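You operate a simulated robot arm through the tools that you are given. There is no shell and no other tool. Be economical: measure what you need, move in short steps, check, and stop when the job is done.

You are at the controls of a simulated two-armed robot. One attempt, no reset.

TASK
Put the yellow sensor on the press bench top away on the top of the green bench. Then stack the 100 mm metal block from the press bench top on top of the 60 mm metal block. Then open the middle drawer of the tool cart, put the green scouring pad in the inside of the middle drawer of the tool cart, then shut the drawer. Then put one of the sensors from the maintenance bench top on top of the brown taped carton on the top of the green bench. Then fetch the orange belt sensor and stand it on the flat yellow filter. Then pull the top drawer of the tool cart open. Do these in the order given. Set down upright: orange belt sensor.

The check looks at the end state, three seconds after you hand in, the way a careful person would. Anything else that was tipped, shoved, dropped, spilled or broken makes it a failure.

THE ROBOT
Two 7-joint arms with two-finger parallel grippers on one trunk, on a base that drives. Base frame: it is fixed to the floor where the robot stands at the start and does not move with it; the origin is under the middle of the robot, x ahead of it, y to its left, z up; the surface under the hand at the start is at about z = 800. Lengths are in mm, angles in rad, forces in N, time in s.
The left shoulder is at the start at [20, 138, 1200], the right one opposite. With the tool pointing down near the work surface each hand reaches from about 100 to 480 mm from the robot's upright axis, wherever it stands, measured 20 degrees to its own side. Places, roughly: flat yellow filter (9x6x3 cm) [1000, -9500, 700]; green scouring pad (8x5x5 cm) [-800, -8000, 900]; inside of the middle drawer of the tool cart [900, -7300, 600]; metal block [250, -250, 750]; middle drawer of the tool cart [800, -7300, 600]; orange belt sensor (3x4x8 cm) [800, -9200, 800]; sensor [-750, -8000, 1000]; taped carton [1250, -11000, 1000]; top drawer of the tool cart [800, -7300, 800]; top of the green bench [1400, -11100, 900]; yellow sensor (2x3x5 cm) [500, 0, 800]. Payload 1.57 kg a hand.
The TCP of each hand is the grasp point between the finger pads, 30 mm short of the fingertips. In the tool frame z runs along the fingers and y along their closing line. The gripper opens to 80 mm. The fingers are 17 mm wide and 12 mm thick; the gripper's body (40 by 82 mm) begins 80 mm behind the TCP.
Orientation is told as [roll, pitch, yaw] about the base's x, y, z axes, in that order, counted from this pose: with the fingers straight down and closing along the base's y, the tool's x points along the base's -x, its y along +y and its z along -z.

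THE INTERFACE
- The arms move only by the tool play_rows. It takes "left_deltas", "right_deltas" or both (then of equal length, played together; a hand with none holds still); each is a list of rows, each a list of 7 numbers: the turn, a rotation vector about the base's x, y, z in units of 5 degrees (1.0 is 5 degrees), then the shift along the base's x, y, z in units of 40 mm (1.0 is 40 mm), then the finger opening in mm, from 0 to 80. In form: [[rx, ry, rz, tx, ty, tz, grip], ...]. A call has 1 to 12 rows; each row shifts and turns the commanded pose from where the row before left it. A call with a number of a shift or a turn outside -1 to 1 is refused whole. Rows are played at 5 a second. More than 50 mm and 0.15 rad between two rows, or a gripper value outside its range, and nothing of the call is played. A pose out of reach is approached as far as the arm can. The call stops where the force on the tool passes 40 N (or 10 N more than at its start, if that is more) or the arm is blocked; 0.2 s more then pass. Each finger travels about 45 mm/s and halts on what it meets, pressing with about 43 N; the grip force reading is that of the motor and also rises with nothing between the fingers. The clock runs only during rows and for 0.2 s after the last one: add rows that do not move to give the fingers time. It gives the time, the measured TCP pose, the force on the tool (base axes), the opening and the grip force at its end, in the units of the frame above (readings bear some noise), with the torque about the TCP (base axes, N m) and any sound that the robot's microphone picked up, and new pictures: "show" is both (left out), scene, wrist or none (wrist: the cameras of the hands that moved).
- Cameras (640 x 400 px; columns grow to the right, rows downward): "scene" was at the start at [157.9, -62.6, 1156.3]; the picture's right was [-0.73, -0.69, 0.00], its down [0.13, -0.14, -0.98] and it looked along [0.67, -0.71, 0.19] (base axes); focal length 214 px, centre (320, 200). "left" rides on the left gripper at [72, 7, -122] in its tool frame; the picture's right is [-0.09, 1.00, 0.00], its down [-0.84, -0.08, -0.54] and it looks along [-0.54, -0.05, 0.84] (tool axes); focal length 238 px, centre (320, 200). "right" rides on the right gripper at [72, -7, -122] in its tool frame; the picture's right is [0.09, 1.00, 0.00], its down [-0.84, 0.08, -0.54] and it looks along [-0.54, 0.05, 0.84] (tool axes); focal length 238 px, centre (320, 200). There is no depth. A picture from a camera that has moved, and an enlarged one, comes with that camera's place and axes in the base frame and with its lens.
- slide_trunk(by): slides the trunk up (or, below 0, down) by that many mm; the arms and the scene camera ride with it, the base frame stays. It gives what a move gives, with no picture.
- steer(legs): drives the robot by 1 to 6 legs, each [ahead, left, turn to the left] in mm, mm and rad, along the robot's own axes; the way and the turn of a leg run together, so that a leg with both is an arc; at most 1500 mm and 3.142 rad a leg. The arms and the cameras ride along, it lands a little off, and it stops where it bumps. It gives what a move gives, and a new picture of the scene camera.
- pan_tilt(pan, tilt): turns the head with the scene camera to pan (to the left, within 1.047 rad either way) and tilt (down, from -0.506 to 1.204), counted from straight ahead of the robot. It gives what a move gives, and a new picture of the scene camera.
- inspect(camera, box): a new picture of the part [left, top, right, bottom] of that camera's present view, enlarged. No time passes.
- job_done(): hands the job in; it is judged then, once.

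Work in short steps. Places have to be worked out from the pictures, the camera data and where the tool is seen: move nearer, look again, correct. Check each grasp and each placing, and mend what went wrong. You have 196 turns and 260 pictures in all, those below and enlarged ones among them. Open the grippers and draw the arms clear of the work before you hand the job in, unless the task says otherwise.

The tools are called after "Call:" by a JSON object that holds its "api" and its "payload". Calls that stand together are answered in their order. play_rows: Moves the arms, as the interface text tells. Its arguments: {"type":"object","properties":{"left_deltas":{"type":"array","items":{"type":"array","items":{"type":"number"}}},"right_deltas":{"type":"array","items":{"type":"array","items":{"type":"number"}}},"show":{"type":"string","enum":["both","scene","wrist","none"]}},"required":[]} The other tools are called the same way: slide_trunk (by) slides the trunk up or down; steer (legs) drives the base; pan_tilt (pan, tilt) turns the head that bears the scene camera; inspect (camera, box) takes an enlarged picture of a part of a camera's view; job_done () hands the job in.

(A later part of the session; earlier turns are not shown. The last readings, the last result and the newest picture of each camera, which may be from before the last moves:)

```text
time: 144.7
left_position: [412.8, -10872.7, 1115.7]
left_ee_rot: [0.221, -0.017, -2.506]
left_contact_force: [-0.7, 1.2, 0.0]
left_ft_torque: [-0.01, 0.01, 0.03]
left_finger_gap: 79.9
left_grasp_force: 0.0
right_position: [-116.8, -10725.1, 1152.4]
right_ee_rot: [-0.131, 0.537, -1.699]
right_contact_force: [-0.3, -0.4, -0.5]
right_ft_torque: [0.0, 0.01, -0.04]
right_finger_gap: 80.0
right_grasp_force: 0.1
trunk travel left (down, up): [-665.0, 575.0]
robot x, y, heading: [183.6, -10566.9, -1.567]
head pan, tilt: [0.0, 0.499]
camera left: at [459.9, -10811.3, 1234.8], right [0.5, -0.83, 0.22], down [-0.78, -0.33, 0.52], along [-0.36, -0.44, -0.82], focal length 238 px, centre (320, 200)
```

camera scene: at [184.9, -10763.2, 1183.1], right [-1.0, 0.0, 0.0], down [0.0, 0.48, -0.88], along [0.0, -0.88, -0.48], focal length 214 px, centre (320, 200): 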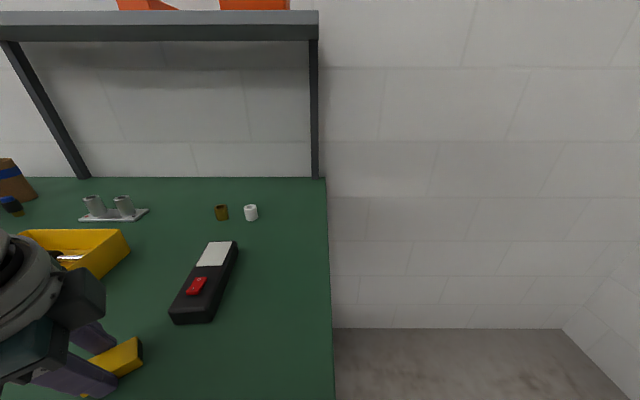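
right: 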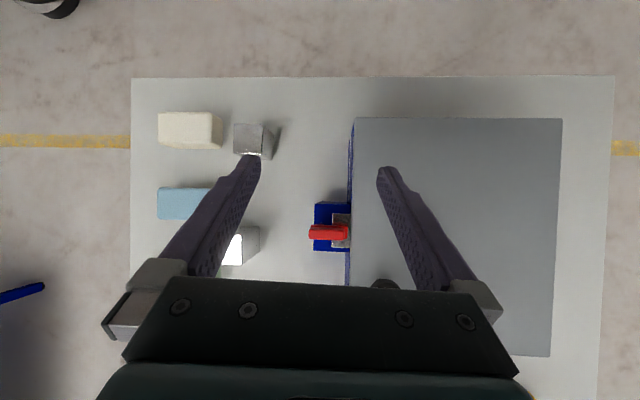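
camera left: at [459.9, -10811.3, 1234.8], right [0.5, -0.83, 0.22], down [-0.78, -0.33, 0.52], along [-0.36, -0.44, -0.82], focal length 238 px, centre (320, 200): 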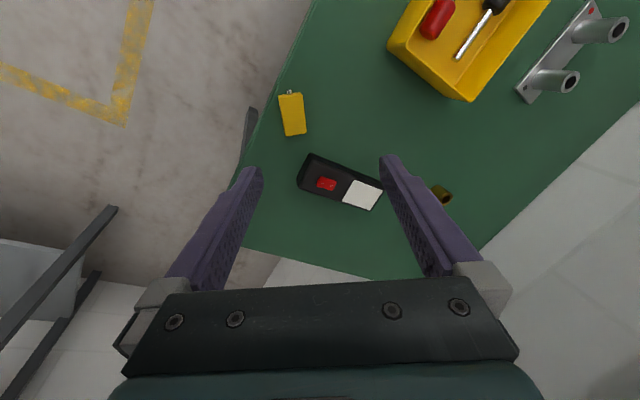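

The yellow sensor lies on the green bench top. Now I head back to the press bench: retreat, turn round, drive up the aisle.

Call:
{"api": "steer", "payload": {"legs": [[-360, -160, 0], [0, 0, 3.138], [1500, 0, 0], [1500, 0, 0], [1500, 0, 0], [1500, 0, 0]]}}

```text
time: 182.8
left_position: [-203.1, -3879.1, 1116.7]
left_ee_rot: [0.222, -0.016, 0.655]
left_contact_force: [0.3, 0.3, -0.4]
left_ft_torque: [0.0, -0.04, 0.0]
left_finger_gap: 79.8
left_grasp_force: 0.0
right_position: [327.8, -4013.4, 1152.3]
right_ee_rot: [-0.13, 0.536, 1.465]
right_contact_force: [0.1, 0.8, 0.0]
right_ft_torque: [-0.02, 0.04, 0.01]
right_finger_gap: 80.1
right_grasp_force: 0.1
trunk travel left (down, up): [-665.0, 575.0]
robot x, y, heading: [32.9, -4177.1, 1.593]
head pan, tilt: [0.0, 0.499]
camera scene: at [29.1, -3987.2, 1183.1], right [1.0, 0.03, 0.0], down [0.01, -0.48, -0.88], along [-0.02, 0.88, -0.48], focal length 214 px, centre (320, 200)
```

scene: 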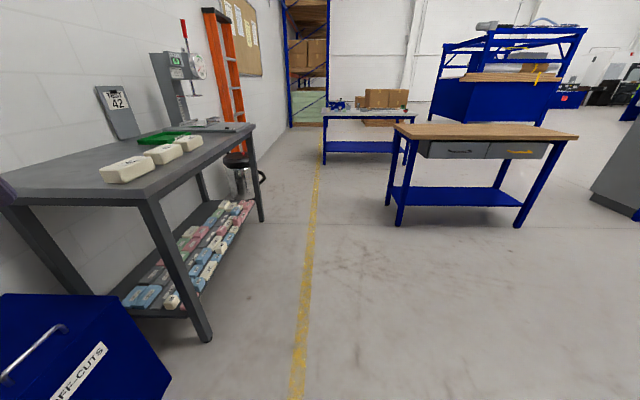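

Call:
{"api": "steer", "payload": {"legs": [[0, 0, -0.022], [1500, 0, 0], [1500, 0, 0], [200, 0, 0], [0, -400, 0]]}}

Call:
{"api": "slide_trunk", "payload": {"by": -90}}

Call:
{"api": "pan_tilt", "payload": {"pan": 0, "tilt": 0.7}}

```text
time: 200.7
left_position: [196.2, -724.2, 1115.1]
left_ee_rot: [0.222, -0.017, 0.624]
left_contact_force: [0.1, -0.3, -0.1]
left_ft_torque: [0.01, 0.01, 0.03]
left_finger_gap: 80.2
left_grasp_force: 0.1
right_position: [724.5, -875.8, 1152.2]
right_ee_rot: [-0.129, 0.535, 1.429]
right_contact_force: [-0.2, -0.3, -0.7]
right_ft_torque: [-0.05, 0.01, 0.0]
right_finger_gap: 80.1
right_grasp_force: 0.0
trunk travel left (down, up): [-665.0, 575.0]
robot x, y, heading: [424.1, -1025.5, 1.564]
head pan, tilt: [0.0, 0.499]
camera scene: at [426.2, -839.5, 1183.1], right [1.0, -0.01, 0.0], down [0.0, -0.48, -0.88], along [0.01, 0.88, -0.48], focal length 214 px, centre (320, 200)
```

scene: 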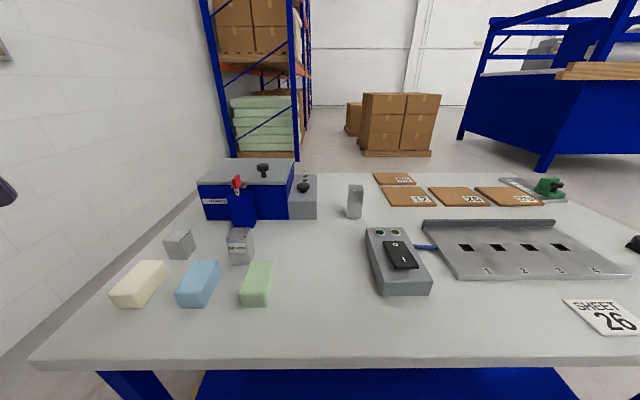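

```text
time: 201.9
left_position: [195.6, -723.6, 1024.3]
left_ee_rot: [0.22, -0.018, 0.626]
left_contact_force: [0.1, 0.1, -0.6]
left_ft_torque: [-0.03, 0.0, -0.02]
left_finger_gap: 79.7
left_grasp_force: 0.1
right_position: [724.1, -875.3, 1062.4]
right_ee_rot: [-0.129, 0.535, 1.433]
right_contact_force: [-0.8, -0.4, 0.2]
right_ft_torque: [-0.02, -0.01, -0.01]
right_finger_gap: 79.9
right_grasp_force: 0.1
trunk travel left (down, up): [-575.0, 665.0]
robot x, y, heading: [424.5, -1030.4, 1.566]
head pan, tilt: [0.0, 0.499]
```

```text
time: 202.7
left_position: [196.1, -724.0, 1024.4]
left_ee_rot: [0.221, -0.018, 0.625]
left_contact_force: [0.1, -1.1, -0.2]
left_ft_torque: [0.01, -0.03, 0.02]
left_finger_gap: 80.2
left_grasp_force: 0.1
right_position: [725.2, -875.2, 1061.9]
right_ee_rot: [-0.13, 0.536, 1.432]
right_contact_force: [0.5, 0.2, -0.2]
right_ft_torque: [0.0, -0.01, 0.0]
right_finger_gap: 79.9
right_grasp_force: 0.1
trunk travel left (down, up): [-575.0, 665.0]
robot x, y, heading: [429.1, -1029.6, 1.562]
head pan, tilt: [0.0, 0.7]
camera scene: at [426.2, -845.5, 1075.5], right [1.0, -0.01, 0.0], down [0.0, -0.64, -0.77], along [0.0, 0.77, -0.64], focal length 214 px, centre (320, 200)
```

scene: 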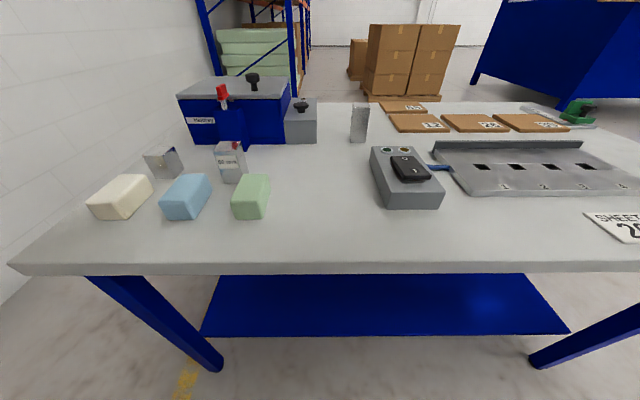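

Blocks located: 100 mm at ≈(542, -244), 60 mm at ≈(83, -433). I level the right hand ahead of the robot and lift the left one clear, before driving in.

Call:
{"api": "play_rows", "payload": {"right_deltas": [[0.88, 0.2, 0.2, -0.56, 0.7, 0.3, 80], [0.88, 0.2, 0.2, -0.56, 0.7, 0, 80], [0.88, 0.2, 0.2, -0.56, 0.7, 0, 80], [0.88, 0.2, 0.2, -0.56, 0.7, 0, 80], [0.88, 0.2, 0.2, -0.56, 0.7, 0, 80], [0.88, 0.2, 0.2, -0.56, 0.7, 0, 80], [0.88, 0.2, 0.2, -0.56, 0.7, 0, 80]], "left_deltas": [[0, 0, 0, 0, -0.4, 0.5, 80], [0, 0, 0, 0, -0.4, 0.5, 80], [0, 0, 0, 0, -0.4, 0.5, 80], [0, 0, 0, 0, -0.4, 0.5, 80], [0, 0, 0, 0, -0.4, 0.5, 80], [0, 0, 0, 0, -0.4, 0.5, 80], [0, 0, 0, 0, -0.4, 0.5, 80]], "show": "none"}}

Call:
{"api": "steer", "payload": {"legs": [[380, 0, 0]]}}

Call:
{"api": "play_rows", "payload": {"right_deltas": [[0, 0, 0, 0, 0, 0, 80]], "show": "wrist"}}

```text
time: 203.5
left_position: [185.5, -796.1, 1036.0]
left_ee_rot: [0.104, 0.183, 0.617]
left_contact_force: [0.2, 0.6, 0.4]
left_ft_torque: [0.02, 0.04, -0.01]
left_finger_gap: 80.2
left_grasp_force: 0.2
right_position: [675.2, -815.1, 1054.3]
right_ee_rot: [-0.102, 0.429, 1.463]
right_contact_force: [0.5, -0.3, 0.3]
right_ft_torque: [-0.01, 0.03, 0.0]
right_finger_gap: 80.0
right_grasp_force: 0.1
trunk travel left (down, up): [-575.0, 665.0]
robot x, y, heading: [426.7, -1026.8, 1.562]
head pan, tilt: [0.0, 0.7]
stopped in row 3 (left hand): the arm was blocked; the commanded pose is now the measured one
```

```text
time: 205.9
left_position: [185.2, -410.5, 1036.0]
left_ee_rot: [0.103, 0.178, 0.621]
left_contact_force: [-0.1, 0.4, -0.4]
left_ft_torque: [0.01, -0.01, -0.01]
left_finger_gap: 80.0
left_grasp_force: 0.0
right_position: [677.3, -428.3, 1055.3]
right_ee_rot: [-0.105, 0.429, 1.465]
right_contact_force: [0.5, -0.8, 0.1]
right_ft_torque: [0.03, -0.01, 0.02]
right_finger_gap: 79.9
right_grasp_force: 0.0
trunk travel left (down, up): [-575.0, 665.0]
robot x, y, heading: [424.2, -642.5, 1.564]
head pan, tilt: [0.0, 0.7]
camera scene: at [428.1, -459.8, 1075.4], right [1.0, -0.01, 0.0], down [0.0, -0.64, -0.77], along [0.0, 0.77, -0.64], focal length 214 px, centre (320, 200)
```

scene: 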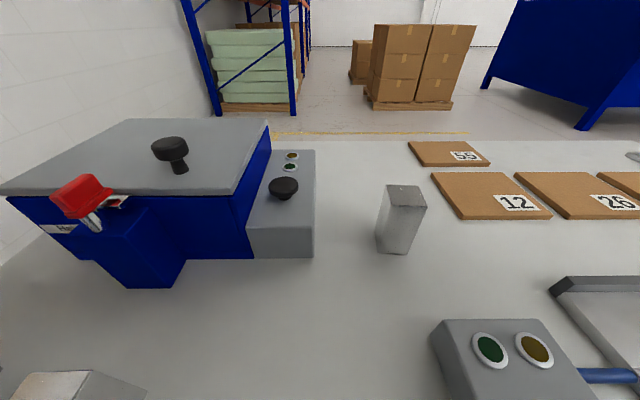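

```text
time: 206.3
left_position: [186.4, -409.3, 1035.7]
left_ee_rot: [0.101, 0.182, 0.618]
left_contact_force: [0.1, 0.0, -0.5]
left_ft_torque: [-0.04, 0.01, -0.02]
left_finger_gap: 80.3
left_grasp_force: 0.2
right_position: [677.3, -427.3, 1054.6]
right_ee_rot: [-0.103, 0.428, 1.464]
right_contact_force: [0.0, -0.9, 0.3]
right_ft_torque: [-0.05, -0.01, 0.0]
right_finger_gap: 80.1
right_grasp_force: 0.1
trunk travel left (down, up): [-575.0, 665.0]
robot x, y, heading: [429.2, -648.2, 1.563]
head pan, tilt: [0.0, 0.7]
camera right: at [670.1, -441.9, 1195.5], right [-1.0, -0.02, -0.05], down [-0.03, 0.99, 0.13], along [0.05, 0.14, -0.99], focal length 238 px, centre (320, 200)
```

right: 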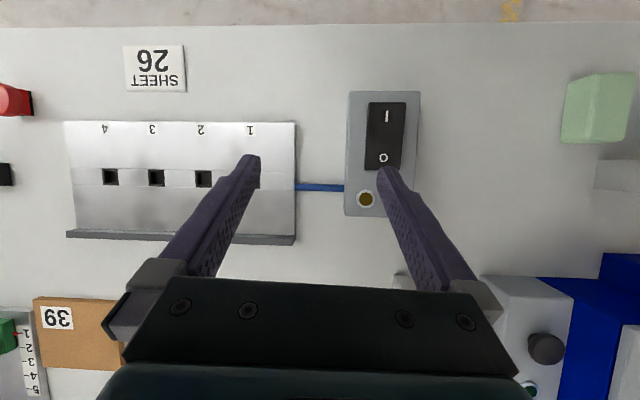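

Call:
{"api": "play_rows", "payload": {"right_deltas": [[0.7, 0.17, 0.17, -0.49, 0.5, -0.1, 80], [0.7, 0.17, 0.17, -0.49, 0.6, -0.1, 80], [0.7, 0.17, 0.17, -0.49, 0.6, -0.1, 80], [0.7, 0.17, 0.17, -0.49, 0.6, -0.1, 80], [0.7, 0.17, 0.17, -0.49, 0.6, -0.1, 80], [0.7, 0.17, 0.17, -0.49, 0.6, -0.1, 80], [0.7, 0.17, 0.17, -0.49, 0.5, -0.1, 80]], "show": "wrist"}}

```text
time: 207.9
left_position: [186.2, -408.8, 1035.1]
left_ee_rot: [0.102, 0.181, 0.622]
left_contact_force: [-0.1, 0.1, -0.5]
left_ft_torque: [-0.02, 0.01, 0.02]
left_finger_gap: 79.9
left_grasp_force: 0.1
right_position: [539.6, -269.0, 1026.5]
right_ee_rot: [0.021, 0.005, 1.598]
right_contact_force: [-0.1, 0.2, 0.3]
right_ft_torque: [0.01, -0.01, 0.0]
right_finger_gap: 79.8
right_grasp_force: 0.1
trunk travel left (down, up): [-575.0, 665.0]
robot x, y, heading: [428.2, -642.1, 1.567]
head pan, tilt: [0.0, 0.7]
camera right: at [550.9, -338.7, 1149.2], right [-0.99, -0.12, 0.02], down [-0.09, 0.84, 0.54], along [-0.08, 0.53, -0.84], focal length 238 px, centre (320, 200)
```

right: 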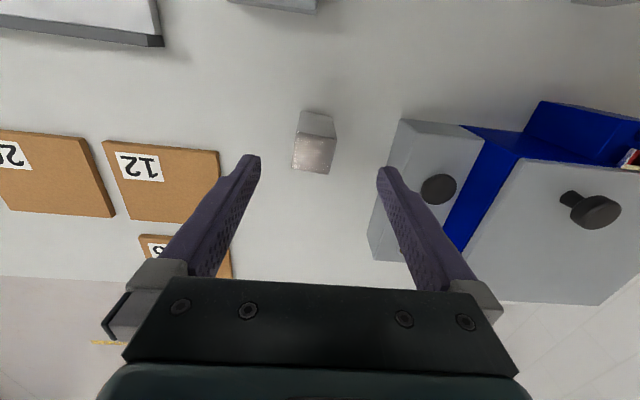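

The 100 mm block is aligned with the tool, at about (541, -240). I descend over it.

Call:
{"api": "play_rows", "payload": {"right_deltas": [[0, 0, 0, 0.03, 0.7, -0.3, 80], [0, 0, 0, 0, 0, -1, 80], [0, 0, 0, 0, 0, -1, 80], [0, 0, 0, 0, 0, -1, 80], [0, 0, 0, 0, 0, -0.8, 80], [0, 0, 0, 0, 0, 0, 80]], "show": "wrist"}}

```text
time: 209.3
left_position: [186.3, -408.0, 1036.4]
left_ee_rot: [0.101, 0.182, 0.622]
left_contact_force: [0.4, -0.7, 0.0]
left_ft_torque: [-0.01, 0.0, -0.01]
left_finger_gap: 80.0
left_grasp_force: 0.0
right_position: [540.7, -241.2, 862.2]
right_ee_rot: [0.021, 0.005, 1.597]
right_contact_force: [0.7, -1.3, -0.3]
right_ft_torque: [-0.01, 0.01, 0.01]
right_finger_gap: 80.1
right_grasp_force: 0.0
trunk travel left (down, up): [-575.0, 665.0]
robot x, y, heading: [421.4, -644.3, 1.565]
head pan, tilt: [0.0, 0.7]
camera right: at [552.5, -312.5, 984.4], right [-0.99, -0.12, 0.02], down [-0.09, 0.84, 0.54], along [-0.08, 0.53, -0.84], focal length 238 px, centre (320, 200)
```

right: 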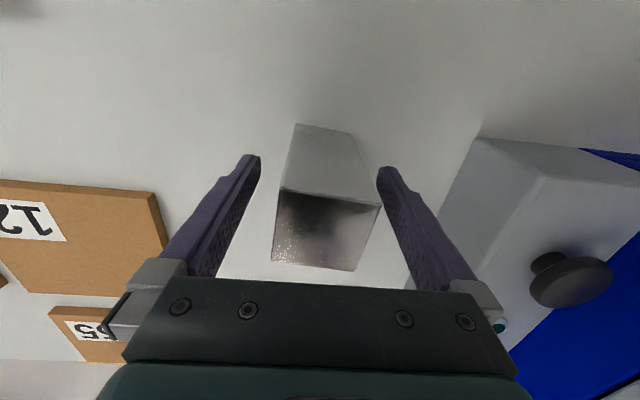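

Call:
{"api": "play_rows", "payload": {"right_deltas": [[0, 0, -0.5, 0, 0, 0, 70], [0, 0, 0, 0, 0, 0, 45], [0, 0, 0, 0, 0, 0, 20], [0, 0, 0, 0, 0, 0, 0], [0, 0, 0, 0, 0, 0, 0], [0, 0, 0, 0, 0, 0.4, 0], [0, 0, 0, 0, 0, 0.8, 0], [0, 0, 0, 0, 0, 0.8, 0]], "show": "wrist"}}

```text
time: 211.1
left_position: [185.8, -409.5, 1035.7]
left_ee_rot: [0.1, 0.181, 0.619]
left_contact_force: [-0.2, -0.3, -0.7]
left_ft_torque: [0.02, -0.01, 0.01]
left_finger_gap: 80.3
left_grasp_force: 0.0
right_position: [540.2, -242.3, 940.9]
right_ee_rot: [0.019, 0.007, 1.552]
right_contact_force: [0.4, -0.9, -6.0]
right_ft_torque: [0.0, -0.03, 0.01]
right_finger_gap: 45.8
right_grasp_force: 43.1
trunk travel left (down, up): [-575.0, 665.0]
robot x, y, heading: [427.8, -643.5, 1.561]
head pan, tilt: [0.0, 0.7]
camera right: at [548.7, -313.5, 1064.0], right [-1.0, -0.07, 0.02], down [-0.05, 0.84, 0.54], along [-0.06, 0.53, -0.84], focal length 238 px, centre (320, 200)
```

right: 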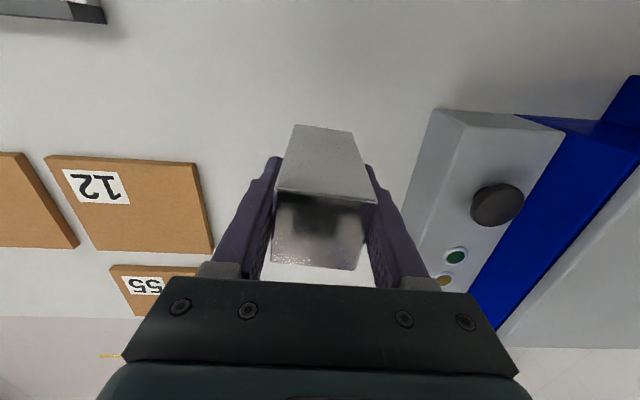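

Gripped and lifted (about 0.6 kg). I raise it further and drive back and left to the 60 mm block.

Call:
{"api": "play_rows", "payload": {"right_deltas": [[0, 0, 0, 0, 0, 1, 0], [0, 0, 0, 0, 0, 1, 0], [0, 0, 0, 0, 0, 0.8, 0]], "show": "none"}}

Call:
{"api": "steer", "payload": {"legs": [[-190, 0, 0], [0, 445, 0]]}}

Call:
{"api": "play_rows", "payload": {"right_deltas": [[0, 0, 0, 0, 0, 0, 0]], "show": "wrist"}}

```text
time: 211.9
left_position: [185.0, -410.6, 1035.8]
left_ee_rot: [0.102, 0.18, 0.619]
left_contact_force: [0.0, 0.4, 0.5]
left_ft_torque: [0.02, 0.0, 0.0]
left_finger_gap: 80.1
left_grasp_force: 0.0
right_position: [540.4, -240.2, 1056.2]
right_ee_rot: [0.021, 0.008, 1.552]
right_contact_force: [1.3, -0.8, -5.5]
right_ft_torque: [-0.03, 0.01, 0.02]
right_finger_gap: 46.0
right_grasp_force: 43.1
trunk travel left (down, up): [-575.0, 665.0]
robot x, y, heading: [425.7, -645.1, 1.56]
head pan, tilt: [0.0, 0.7]
```

```text
time: 215.7
left_position: [-252.4, -598.6, 1036.1]
left_ee_rot: [0.102, 0.182, 0.615]
left_contact_force: [-0.7, 0.0, 0.3]
left_ft_torque: [0.01, 0.01, -0.01]
left_finger_gap: 80.1
left_grasp_force: 0.1
right_position: [103.6, -430.0, 1056.6]
right_ee_rot: [0.022, 0.007, 1.548]
right_contact_force: [-0.3, -0.2, -5.9]
right_ft_torque: [-0.06, 0.0, 0.01]
right_finger_gap: 46.0
right_grasp_force: 43.0
trunk travel left (down, up): [-575.0, 665.0]
robot x, y, heading: [-13.7, -833.3, 1.566]
head pan, tilt: [0.0, 0.7]
camera scene: at [-9.8, -649.9, 1075.3], right [1.0, -0.01, 0.0], down [-0.01, -0.64, -0.76], along [0.01, 0.76, -0.64], focal length 214 px, centre (320, 200)
```

scene: 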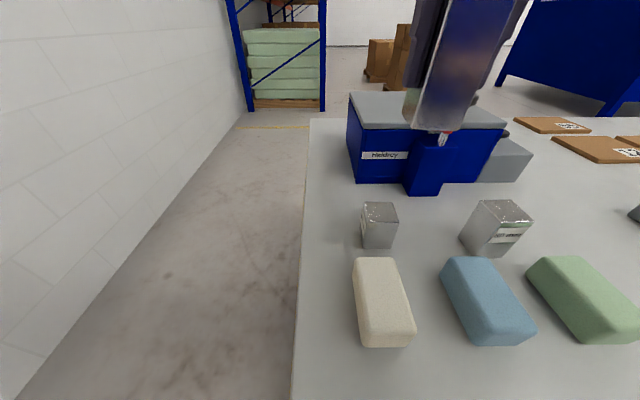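

```text
time: 216.1
left_position: [-251.1, -599.4, 1035.4]
left_ee_rot: [0.102, 0.18, 0.613]
left_contact_force: [0.3, -1.0, -0.3]
left_ft_torque: [-0.01, 0.01, 0.0]
left_finger_gap: 80.1
left_grasp_force: 0.1
right_position: [104.4, -431.1, 1054.5]
right_ee_rot: [0.02, 0.006, 1.548]
right_contact_force: [-0.5, 0.2, -4.9]
right_ft_torque: [0.05, 0.0, -0.01]
right_finger_gap: 45.5
right_grasp_force: 42.6
trunk travel left (down, up): [-575.0, 665.0]
robot x, y, heading: [-11.6, -831.9, 1.559]
head pan, tilt: [0.0, 0.7]
camera right: at [111.7, -501.4, 1177.5], right [-1.0, -0.07, 0.02], down [-0.05, 0.84, 0.54], along [-0.05, 0.53, -0.84], focal length 238 px, centre (320, 200)
```

right: 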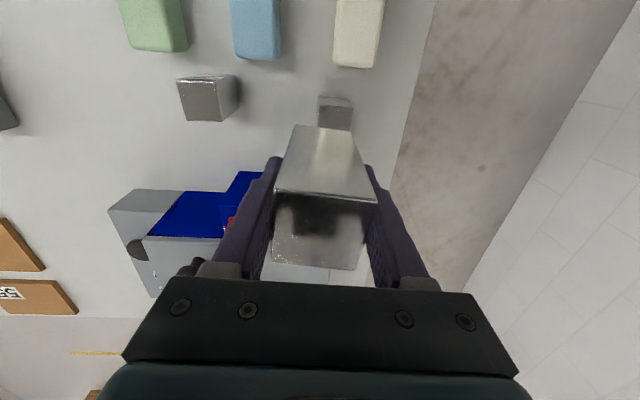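

I measure the 60 mm block's top precisely.

Call:
{"api": "inspect", "payload": {"camera": "scene", "box": [340, 190, 420, 260]}}

Call:
{"api": "inspect", "payload": {"camera": "right", "box": [270, 70, 390, 150]}}

```text
5.71 times, centred on (380, 225) of scene
camera zoom: at [-9.7, -649.9, 1075.3], right [1.0, -0.01, 0.0], down [-0.01, -0.64, -0.76], along [0.01, 0.76, -0.64], focal length 1226 px, centre (-23, 57)
```

zoom: 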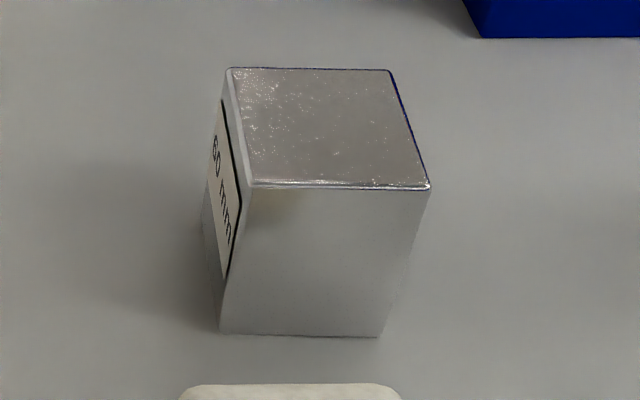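

```text
5.00 times, centred on (330, 110) of right
camera zoom: at [111.7, -501.4, 1177.5], right [-1.0, -0.07, 0.02], down [-0.05, 0.84, 0.54], along [-0.05, 0.53, -0.84], focal length 1192 px, centre (270, 650)
```

zoom: 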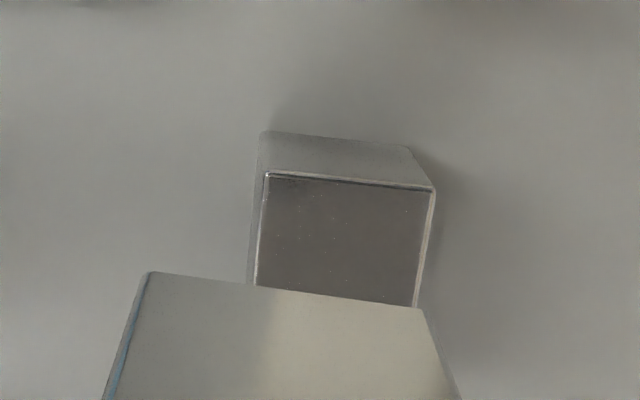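

60 mm block top centre ≈(82.5, -421), z 860. I align the held block over it and lower.

Call:
{"api": "play_rows", "payload": {"right_deltas": [[0, 0, 0.15, -0.54, 0.21, 0, 0], [0, 0, 0.15, 0, 0, -1, 0], [0, 0, 0, 0, 0, -1, 0], [0, 0, 0, 0, 0, -0.8, 0], [0, 0, 0, 0, 0, 0, 0]], "show": "both"}}

```text
time: 217.3
left_position: [-250.8, -599.8, 1036.8]
left_ee_rot: [0.101, 0.182, 0.614]
left_contact_force: [0.3, 0.0, 0.4]
left_ft_torque: [0.0, -0.03, -0.01]
left_finger_gap: 80.1
left_grasp_force: 0.0
right_position: [82.1, -422.5, 943.9]
right_ee_rot: [0.021, 0.006, 1.576]
right_contact_force: [-0.5, 0.3, -4.8]
right_ft_torque: [-0.03, 0.01, -0.02]
right_finger_gap: 45.4
right_grasp_force: 43.2
trunk travel left (down, up): [-575.0, 665.0]
robot x, y, heading: [-14.0, -829.5, 1.562]
head pan, tilt: [0.0, 0.7]
camera scene: at [-9.7, -649.9, 1075.3], right [1.0, -0.01, 0.0], down [-0.01, -0.64, -0.76], along [0.01, 0.76, -0.64], focal length 214 px, centre (320, 200)
camera right: at [91.7, -493.9, 1067.0], right [-1.0, -0.1, 0.02], down [-0.07, 0.84, 0.54], along [-0.07, 0.53, -0.84], focal length 238 px, centre (320, 200)
```

scene: 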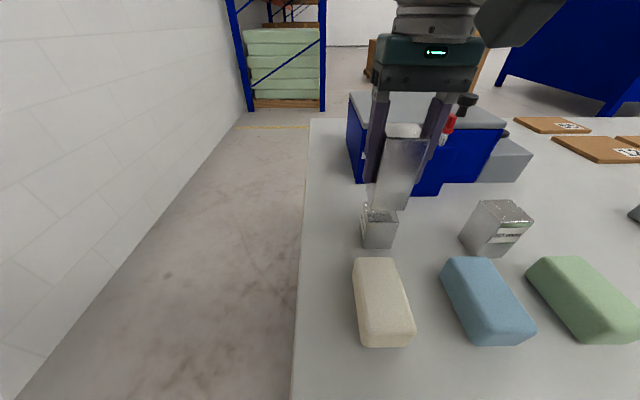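
right: 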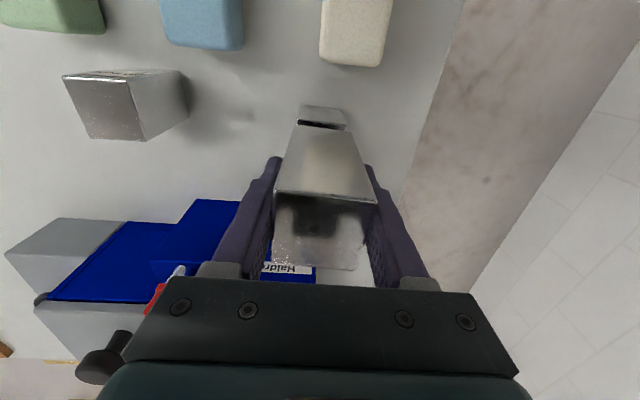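

Call:
{"api": "inspect", "payload": {"camera": "scene", "box": [340, 130, 440, 260]}}

Call:
{"api": "inspect", "payload": {"camera": "right", "box": [260, 90, 400, 210]}}

```text
3.08 times, centred on (390, 195) of scene
camera zoom: at [-9.7, -649.9, 1075.3], right [1.0, -0.01, 0.0], down [-0.01, -0.64, -0.76], along [0.01, 0.76, -0.64], focal length 660 px, centre (105, 215)
```

zoom: 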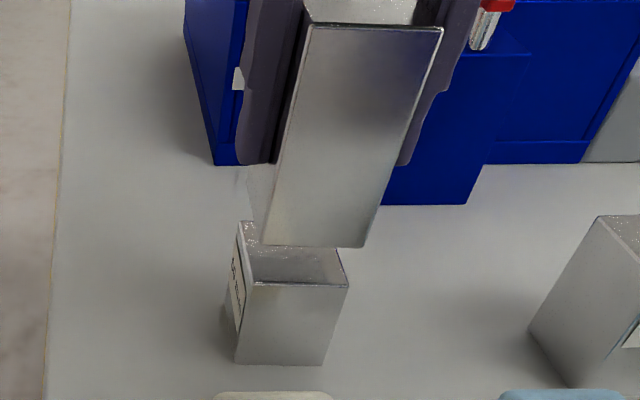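

```text
3.33 times, centred on (330, 150) of right
camera zoom: at [91.7, -493.9, 1067.0], right [-1.0, -0.1, 0.02], down [-0.07, 0.84, 0.54], along [-0.07, 0.53, -0.84], focal length 794 px, centre (287, 367)
```

zoom: 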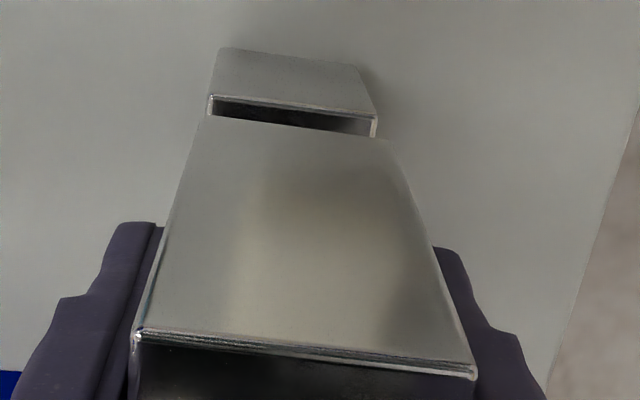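

The held block is aligned within 2 mm. I lower until contact.

Call:
{"api": "play_rows", "payload": {"right_deltas": [[0, 0, 0, -0.04, 0, -0.3, 0], [0, 0, 0, 0, 0, -0.15, 0], [0, 0, 0, 0, 0, -0.05, 0], [0, 0, 0, 0, 0, -0.05, 0], [0, 0, 0, 0, 0, 0, 0]], "show": "scene"}}

```text
time: 218.5
left_position: [-251.2, -597.6, 1036.1]
left_ee_rot: [0.102, 0.181, 0.615]
left_contact_force: [-0.3, 0.3, 0.5]
left_ft_torque: [0.02, 0.02, -0.03]
left_finger_gap: 79.9
left_grasp_force: 0.0
right_position: [80.5, -422.4, 922.9]
right_ee_rot: [0.022, 0.007, 1.575]
right_contact_force: [1.0, -3.1, 4.3]
right_ft_torque: [-0.22, -0.2, -0.08]
right_finger_gap: 45.4
right_grasp_force: 43.3
trunk travel left (down, up): [-575.0, 665.0]
robot x, y, heading: [-14.1, -832.6, 1.563]
head pan, tilt: [0.0, 0.7]
camera scene: at [-9.4, -649.8, 1075.5], right [1.0, -0.01, 0.0], down [-0.01, -0.64, -0.76], along [0.01, 0.76, -0.64], focal length 214 px, centre (320, 200)
```

scene: 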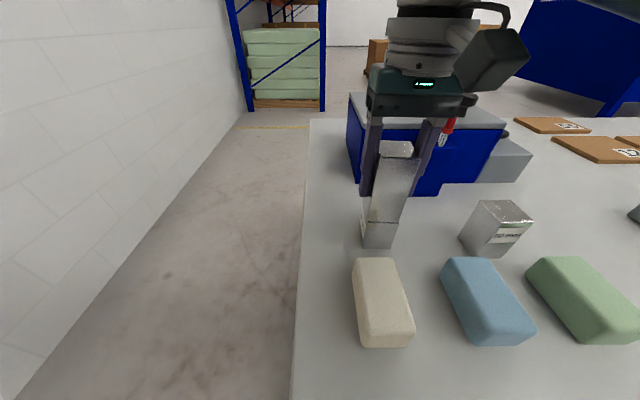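

Contact at z 923 (force reversed to about +10 N net). I release evenly and rise.

Call:
{"api": "play_rows", "payload": {"right_deltas": [[0, 0, 0, 0, 0, 0, 52], [0, 0, 0, 0, 0, 0, 60], [0, 0, 0, 0, 0, 0, 70], [0, 0, 0, 0, 0, 0.5, 70], [0, 0, 0, 0, 0, 1, 70], [0, 0, 0, 0, 0, 1, 75], [0, 0, 0, 0, 0, 1, 80]], "show": "scene"}}

```text
time: 220.1
left_position: [-250.9, -596.5, 1034.1]
left_ee_rot: [0.103, 0.182, 0.616]
left_contact_force: [0.7, 0.0, 0.9]
left_ft_torque: [0.01, -0.02, 0.03]
left_finger_gap: 80.0
left_grasp_force: 0.0
right_position: [81.6, -421.5, 1061.7]
right_ee_rot: [0.02, 0.009, 1.574]
right_contact_force: [-0.4, 0.0, 0.2]
right_ft_torque: [0.02, -0.03, -0.03]
right_finger_gap: 80.0
right_grasp_force: 0.1
trunk travel left (down, up): [-575.0, 665.0]
robot x, y, heading: [-13.5, -831.1, 1.564]
head pan, tilt: [0.0, 0.7]
camera scene: at [-9.5, -649.4, 1075.4], right [1.0, -0.01, 0.0], down [-0.01, -0.64, -0.77], along [0.01, 0.77, -0.64], focal length 214 px, centre (320, 200)
```

scene: 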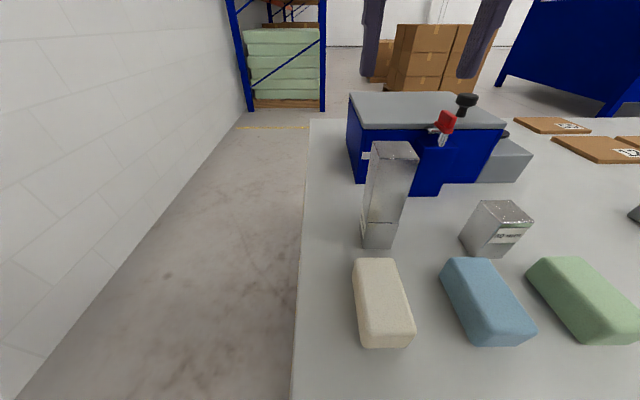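

The stack stands well. Next I drive to the tool cart.

Call:
{"api": "steer", "payload": {"legs": [[-350, 0, 0], [0, 0, -3.135], [1500, 0, 0], [1500, 0, 0], [1500, 0, 0], [800, 0, 0]]}}

Call:
{"api": "pan_tilt", "payload": {"pan": 0.6, "tilt": 0.6}}

```text
time: 254.8
left_position: [261.0, -6745.2, 1036.1]
left_ee_rot: [0.102, 0.181, -2.526]
left_contact_force: [-0.2, -1.1, 0.1]
left_ft_torque: [0.01, 0.01, 0.01]
left_finger_gap: 79.9
left_grasp_force: 0.1
right_position: [-71.8, -6922.6, 1062.2]
right_ee_rot: [0.021, 0.008, -1.568]
right_contact_force: [1.0, 0.5, -0.5]
right_ft_torque: [-0.01, -0.02, -0.01]
right_finger_gap: 80.1
right_grasp_force: 0.1
trunk travel left (down, up): [-575.0, 665.0]
robot x, y, heading: [22.3, -6510.0, -1.579]
head pan, tilt: [0.0, 0.7]
camera scene: at [20.9, -6697.6, 1075.4], right [-1.0, 0.01, 0.0], down [0.01, 0.64, -0.77], along [-0.01, -0.76, -0.64], focal length 214 px, centre (320, 200)
```

scene: 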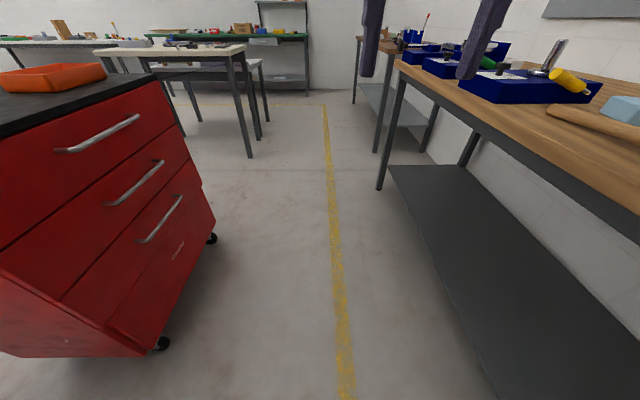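

```text
time: 255.8
left_position: [261.4, -6745.3, 1036.9]
left_ee_rot: [0.103, 0.181, -2.527]
left_contact_force: [0.5, -0.1, 0.5]
left_ft_torque: [0.03, 0.0, 0.01]
left_finger_gap: 80.0
left_grasp_force: 0.1
right_position: [-71.3, -6922.6, 1061.7]
right_ee_rot: [0.021, 0.006, -1.568]
right_contact_force: [0.2, -0.5, 1.1]
right_ft_torque: [-0.02, 0.03, 0.03]
right_finger_gap: 80.2
right_grasp_force: 0.0
trunk travel left (down, up): [-575.0, 665.0]
robot x, y, heading: [23.1, -6509.0, -1.578]
head pan, tilt: [0.6, 0.6]
camera scene: at [70.8, -6686.0, 1084.0], right [-0.83, -0.56, 0.0], down [-0.31, 0.47, -0.82], along [0.46, -0.69, -0.57], focal length 214 px, centre (320, 200)
```

scene: 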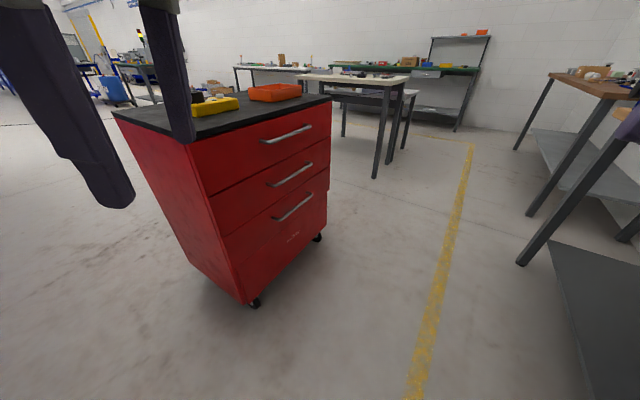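

The cart's front is near x≈675, middle handle around (640, -7315, 645), a horizontal bar. I drive opposite it and face it.

Call:
{"api": "steer", "payload": {"legs": [[900, 0, 0], [0, 0, 1.578]]}}

Call:
{"api": "slide_trunk", "payload": {"by": -300}}

Call:
{"api": "pan_tilt", "payload": {"pan": 0, "tilt": 0.3}}

```text
time: 264.5
left_position: [238.5, -7178.2, 1037.3]
left_ee_rot: [0.102, 0.181, -0.941]
left_contact_force: [-0.3, 0.3, -0.7]
left_ft_torque: [0.03, 0.0, 0.0]
left_finger_gap: 79.7
left_grasp_force: 0.1
right_position: [420.7, -7507.7, 1061.3]
right_ee_rot: [0.02, 0.007, 0.019]
right_contact_force: [0.3, -0.5, 0.7]
right_ft_torque: [0.0, 0.01, 0.01]
right_finger_gap: 80.3
right_grasp_force: 0.0
trunk travel left (down, up): [-575.0, 665.0]
robot x, y, heading: [7.9, -7418.1, 0.008]
head pan, tilt: [0.6, 0.6]
camera scene: at [181.3, -7370.9, 1084.0], right [0.57, -0.82, 0.0], down [-0.46, -0.32, -0.83], along [0.68, 0.47, -0.56], focal length 214 px, centre (320, 200)
```

scene: 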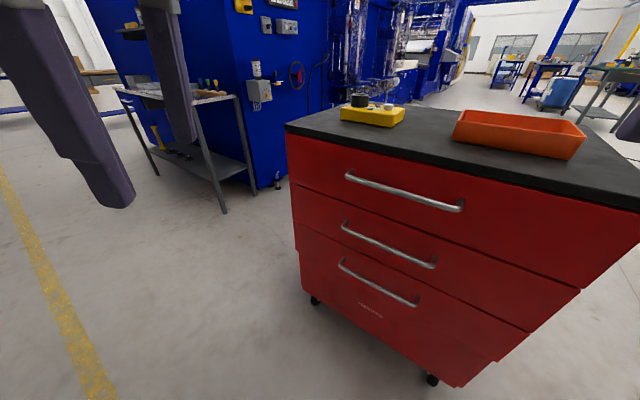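

```text
time: 267.5
left_position: [238.3, -7177.6, 736.4]
left_ee_rot: [0.102, 0.18, -0.939]
left_contact_force: [0.2, 0.0, 1.5]
left_ft_torque: [-0.02, -0.01, -0.01]
left_finger_gap: 79.5
left_grasp_force: 0.0
right_position: [422.9, -7506.7, 762.6]
right_ee_rot: [0.022, 0.009, 0.019]
right_contact_force: [-0.5, 0.3, -0.1]
right_ft_torque: [-0.01, 0.01, 0.0]
right_finger_gap: 80.3
right_grasp_force: 0.0
trunk travel left (down, up): [-275.0, 965.0]
robot x, y, heading: [8.4, -7418.4, 0.004]
head pan, tilt: [0.6, 0.6]
```

```text
time: 268.5
left_position: [238.9, -7178.4, 736.0]
left_ee_rot: [0.103, 0.182, -0.94]
left_contact_force: [-0.2, -0.3, -0.1]
left_ft_torque: [0.01, 0.01, -0.03]
left_finger_gap: 80.2
left_grasp_force: 0.0
right_position: [420.2, -7507.1, 761.9]
right_ee_rot: [0.023, 0.008, 0.018]
right_contact_force: [0.0, -1.2, -0.6]
right_ft_torque: [-0.02, 0.01, -0.02]
right_finger_gap: 80.1
right_grasp_force: 0.0
trunk travel left (down, up): [-275.0, 965.0]
robot x, y, heading: [4.0, -7416.5, 0.014]
head pan, tilt: [0.0, 0.3]
camera scene: at [202.1, -7420.6, 811.5], right [0.01, -1.0, 0.0], down [-0.3, 0.0, -0.96], along [0.96, 0.01, -0.3], focal length 214 px, centre (320, 200)
```

scene: 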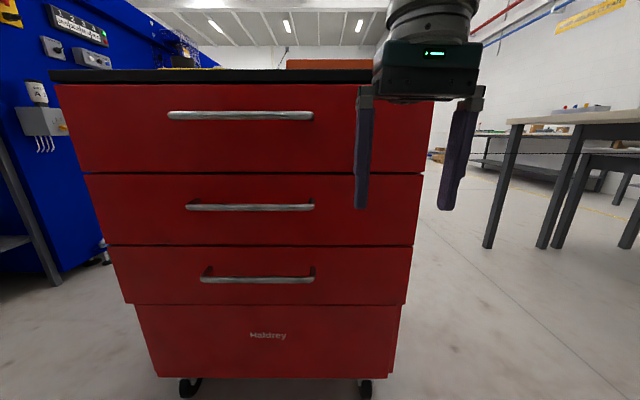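

Middle handle: bar from y≈-7145 to -7400 at x≈617, z≈666. I rotate the left hand to point forward with vertical closing.

Call:
{"api": "play_rows", "payload": {"left_deltas": [[-0.29, -0.04, -0.9, 0.3, -0.1, 0, 80], [-0.29, -0.04, -0.9, 0.3, -0.1, 0, 80], [-0.29, -0.04, -0.9, 0.3, -0.1, 0, 80], [-0.29, -0.04, -0.9, 0.3, -0.1, 0, 80], [-0.29, -0.04, -0.9, 0.3, -0.1, 0, 80], [-0.29, -0.04, -0.9, 0.3, -0.1, 0, 80], [-0.29, -0.04, -0.9, 0.3, -0.1, 0, 80], [-0.29, -0.04, -0.9, 0.3, -0.1, 0, 80], [0, -1, 0, 0.2, -0.1, 0, 80], [0, -1, 0, 0.2, -0.1, 0, 80], [0, -1, 0, 0.2, -0.1, 0, 80], [0, -1, 0, 0.2, -0.1, 0, 80]], "show": "none"}}

Call:
{"api": "play_rows", "payload": {"left_deltas": [[0, -1, 0, 0.2, -0.1, -0.1, 80], [0, -1, 0, 0.2, -0.1, -0.1, 80], [0, -1, 0, 0.2, -0.1, -0.1, 80], [0, -1, 0, 0.2, -0.1, -0.1, 80], [0, -1, 0, 0, -0.1, -0.1, 80], [0, -1, 0, 0, -0.1, -0.1, 80], [0, -1, 0, 0, -0.1, -0.1, 80], [0, -1, 0, 0, -0.1, -0.1, 80], [0, -1, 0, 0, -0.1, -0.2, 80], [0, -1, 0, 0, -0.1, -0.2, 80], [0, -1, 0, 0, -0.1, -0.2, 80], [0, -1, 0, 0, -0.1, -0.2, 80]], "show": "both"}}

```text
time: 271.1
left_position: [366.0, -7224.3, 735.5]
left_ee_rot: [0.418, -0.014, -1.579]
left_contact_force: [0.1, -0.1, 0.0]
left_ft_torque: [0.01, 0.01, 0.01]
left_finger_gap: 79.9
left_grasp_force: 0.0
right_position: [421.0, -7506.6, 761.8]
right_ee_rot: [0.021, 0.007, 0.019]
right_contact_force: [-0.5, -0.8, 0.0]
right_ft_torque: [-0.01, 0.01, 0.01]
right_finger_gap: 79.9
right_grasp_force: 0.0
trunk travel left (down, up): [-275.0, 965.0]
robot x, y, heading: [8.0, -7419.3, 0.002]
head pan, tilt: [0.0, 0.3]
```

```text
time: 273.7
left_position: [396.3, -7274.5, 671.0]
left_ee_rot: [1.463, 0.0, -1.588]
left_contact_force: [-0.4, -0.5, -0.7]
left_ft_torque: [0.01, 0.01, -0.03]
left_finger_gap: 80.0
left_grasp_force: 0.0
right_position: [419.6, -7507.2, 761.9]
right_ee_rot: [0.021, 0.007, 0.019]
right_contact_force: [-0.1, 0.2, -0.2]
right_ft_torque: [0.02, 0.01, 0.03]
right_finger_gap: 80.2
right_grasp_force: 0.1
trunk travel left (down, up): [-275.0, 965.0]
robot x, y, heading: [9.7, -7421.9, 0.002]
head pan, tilt: [0.0, 0.3]
camera scene: at [201.7, -7421.1, 811.5], right [0.01, -1.0, 0.0], down [-0.3, 0.0, -0.96], along [0.96, 0.0, -0.3], focal length 214 px, centre (320, 200)
camera left: at [278.1, -7199.5, 691.2], right [0.1, -0.09, 0.99], down [-0.56, -0.83, -0.02], along [0.82, -0.55, -0.14], focal length 238 px, centre (320, 200)
```

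scene: 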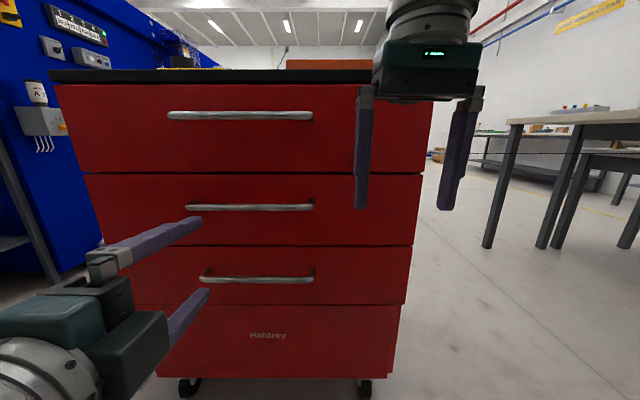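
left: 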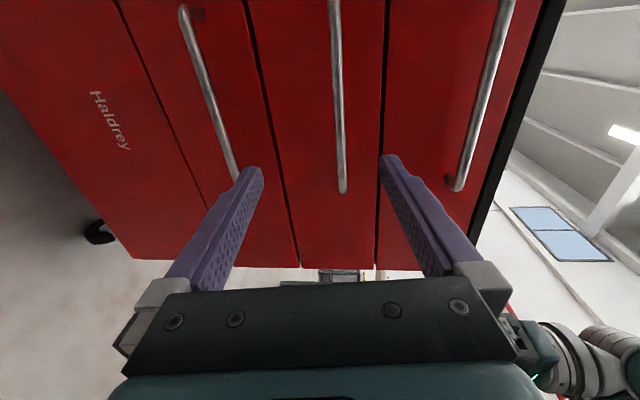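

The bar lies between the fingers' planes at z≈673. I level and advance toward it.

Call:
{"api": "play_rows", "payload": {"left_deltas": [[0, -0.6, 0, 0.9, 0, 0.05, 80], [0, -0.6, 0, 0.9, 0, 0, 80], [0, 0, 0, 0.9, 0, 0, 80], [0, 0, 0, 0.9, 0, 0, 80], [0, 0, 0, 0.9, 0, 0, 80]], "show": "both"}}

```text
time: 274.9
left_position: [579.1, -7274.6, 672.8]
left_ee_rot: [1.57, 0.002, -1.588]
left_contact_force: [0.9, -0.2, 0.4]
left_ft_torque: [0.01, 0.0, 0.0]
left_finger_gap: 80.2
left_grasp_force: 0.1
right_position: [421.3, -7507.9, 763.0]
right_ee_rot: [0.02, 0.005, 0.018]
right_contact_force: [0.3, 1.0, -0.8]
right_ft_torque: [-0.01, -0.02, -0.01]
right_finger_gap: 79.7
right_grasp_force: 0.1
trunk travel left (down, up): [-275.0, 965.0]
robot x, y, heading: [8.5, -7417.4, 0.003]
head pan, tilt: [0.0, 0.3]
camera scene: at [203.0, -7421.1, 811.7], right [0.01, -1.0, 0.0], down [-0.29, 0.0, -0.96], along [0.96, 0.0, -0.29], focal length 214 px, centre (320, 200)
camera left: at [458.2, -7199.4, 681.1], right [0.0, -0.09, 1.0], down [-0.56, -0.83, -0.08], along [0.83, -0.55, -0.05], focal length 238 px, centre (320, 200)
```

scene: 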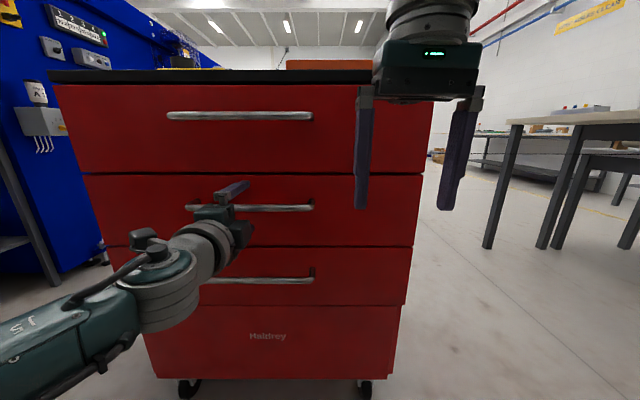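
left: 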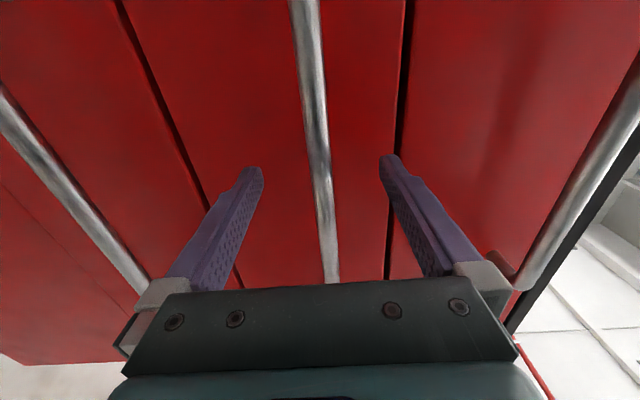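

Call:
{"api": "play_rows", "payload": {"left_deltas": [[0, 0, 0, 0.3, 0, 0, 80], [0, 0, 0, 0.3, 0, 0, 80], [0, 0, 0, 0, 0, 0, 40], [0, 0, 0, 0, 0, 0, 10], [0, 0, 0, 0, 0, 0, 0], [0, 0, 0, 0, 0, 0, 0], [0, 0, 0, 0, 0, 0, 0]], "show": "wrist"}}

```text
time: 276.5
left_position: [600.6, -7273.4, 675.1]
left_ee_rot: [1.57, 0.002, -1.588]
left_contact_force: [-13.1, 0.1, 14.0]
left_ft_torque: [-0.14, 0.15, 0.01]
left_finger_gap: 13.8
left_grasp_force: 17.5
right_position: [418.2, -7505.2, 762.2]
right_ee_rot: [0.021, 0.007, 0.02]
right_contact_force: [0.7, -0.2, -0.6]
right_ft_torque: [0.03, 0.01, -0.03]
right_finger_gap: 79.9
right_grasp_force: 0.1
trunk travel left (down, up): [-275.0, 965.0]
robot x, y, heading: [7.7, -7415.6, 0.009]
head pan, tilt: [0.0, 0.3]
camera left: at [479.6, -7198.5, 682.2], right [0.0, -0.09, 1.0], down [-0.56, -0.83, -0.08], along [0.83, -0.55, -0.05], focal length 238 px, centre (320, 200)
```

left: 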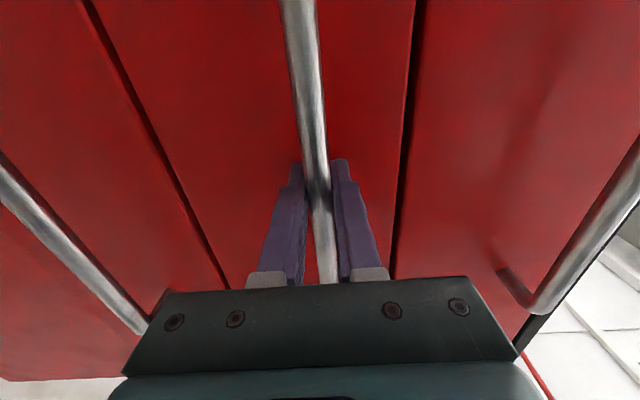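

The bar is gripped. I pull back in small rows.

Call:
{"api": "play_rows", "payload": {"left_deltas": [[0, 0, 0, -0.3, 0, 0.03, 0], [0, 0, 0, -0.5, 0, 0, 0], [0, 0, 0, -0.5, 0, 0, 0], [0, 0, 0, -0.5, 0, 0, 0], [0, 0, 0, -0.6, 0, 0, 0], [0, 0, 0, -0.6, 0, 0, 0]], "show": "scene"}}

```text
time: 277.9
left_position: [483.2, -7273.5, 675.3]
left_ee_rot: [1.569, 0.004, -1.588]
left_contact_force: [-2.3, -1.5, 12.4]
left_ft_torque: [-0.17, 0.07, 0.49]
left_finger_gap: 13.7
left_grasp_force: 29.8
right_position: [421.5, -7507.5, 761.8]
right_ee_rot: [0.02, 0.005, 0.02]
right_contact_force: [0.2, 0.0, 0.0]
right_ft_torque: [-0.03, -0.04, 0.01]
right_finger_gap: 80.1
right_grasp_force: 0.0
trunk travel left (down, up): [-275.0, 965.0]
robot x, y, heading: [6.4, -7418.4, 0.002]
head pan, tilt: [0.0, 0.3]
camera scene: at [202.4, -7420.9, 811.8], right [0.01, -1.0, 0.0], down [-0.3, 0.0, -0.96], along [0.96, 0.01, -0.3], focal length 214 px, centre (320, 200)
```

scene: 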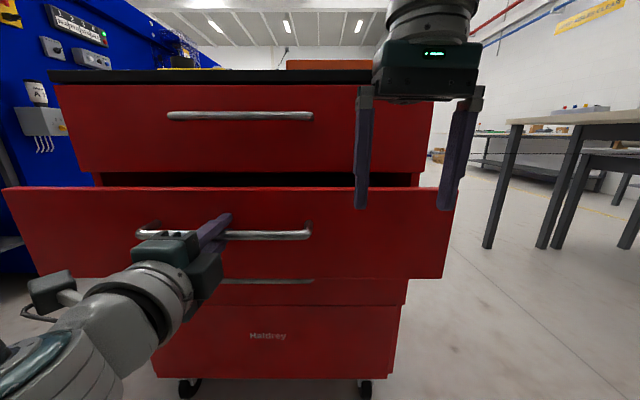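

It slides freely. I lift the right hand clear and pull further.

Call:
{"api": "play_rows", "payload": {"left_deltas": [[0, 0, 0, 0, 0, 0, 0], [0, 0, 0, 0, 0, 0, 0], [0, 0, 0, -0.6, 0, 0, 0], [0, 0, 0, -0.6, 0, 0, 0], [0, 0, 0, -0.6, 0, 0, 0]], "right_deltas": [[0, 0, 0, -0.5, 0, 1, 80], [0, 0, 0, -0.5, 0, 1, 80], [0, 0, 0, -0.5, 0, 1, 80], [0, 0, 0, 0, 0, 1, 80], [0, 0, 0, 0, 0, 0.5, 80]], "show": "none"}}

Call:
{"api": "steer", "payload": {"legs": [[-90, 0, 0]]}}

```text
time: 278.6
left_position: [468.5, -7274.5, 675.1]
left_ee_rot: [1.572, 0.001, -1.589]
left_contact_force: [-3.7, -1.7, 7.3]
left_ft_torque: [-0.07, 0.0, 0.81]
left_finger_gap: 13.3
left_grasp_force: 29.7
right_position: [349.9, -7508.1, 789.0]
right_ee_rot: [0.017, 0.242, 0.02]
right_contact_force: [0.1, 0.6, -0.2]
right_ft_torque: [0.03, -0.02, -0.02]
right_finger_gap: 80.0
right_grasp_force: 0.2
trunk travel left (down, up): [-275.0, 965.0]
robot x, y, heading: [8.7, -7419.8, 0.008]
head pan, tilt: [0.0, 0.3]
stopped in row 3 (right hand): the arm was blocked; the commanded pose is now the measured one
```

```text
time: 279.8
left_position: [382.2, -7272.8, 674.9]
left_ee_rot: [1.573, 0.002, -1.589]
left_contact_force: [2.4, 0.1, 12.2]
left_ft_torque: [-0.07, 0.16, 0.42]
left_finger_gap: 13.8
left_grasp_force: 30.5
right_position: [263.7, -7509.3, 789.0]
right_ee_rot: [0.018, 0.239, 0.017]
right_contact_force: [0.4, 0.6, -0.4]
right_ft_torque: [0.0, 0.0, 0.01]
right_finger_gap: 80.0
right_grasp_force: 0.0
trunk travel left (down, up): [-275.0, 965.0]
robot x, y, heading: [-79.6, -7421.3, 0.002]
head pan, tilt: [0.0, 0.3]
camera scene: at [114.7, -7421.0, 811.9], right [0.0, -1.0, 0.0], down [-0.29, 0.0, -0.96], along [0.96, 0.0, -0.29], focal length 214 px, centre (320, 200)
```

scene: 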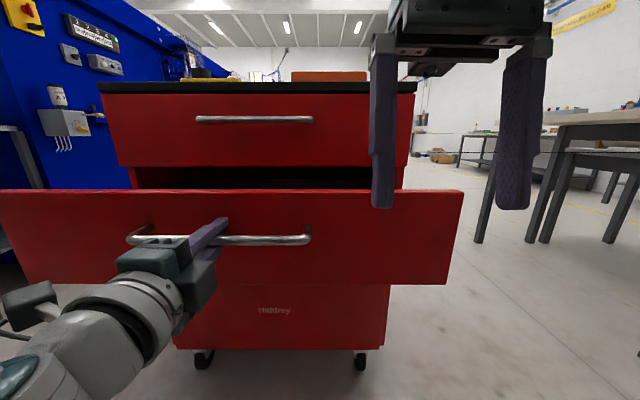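

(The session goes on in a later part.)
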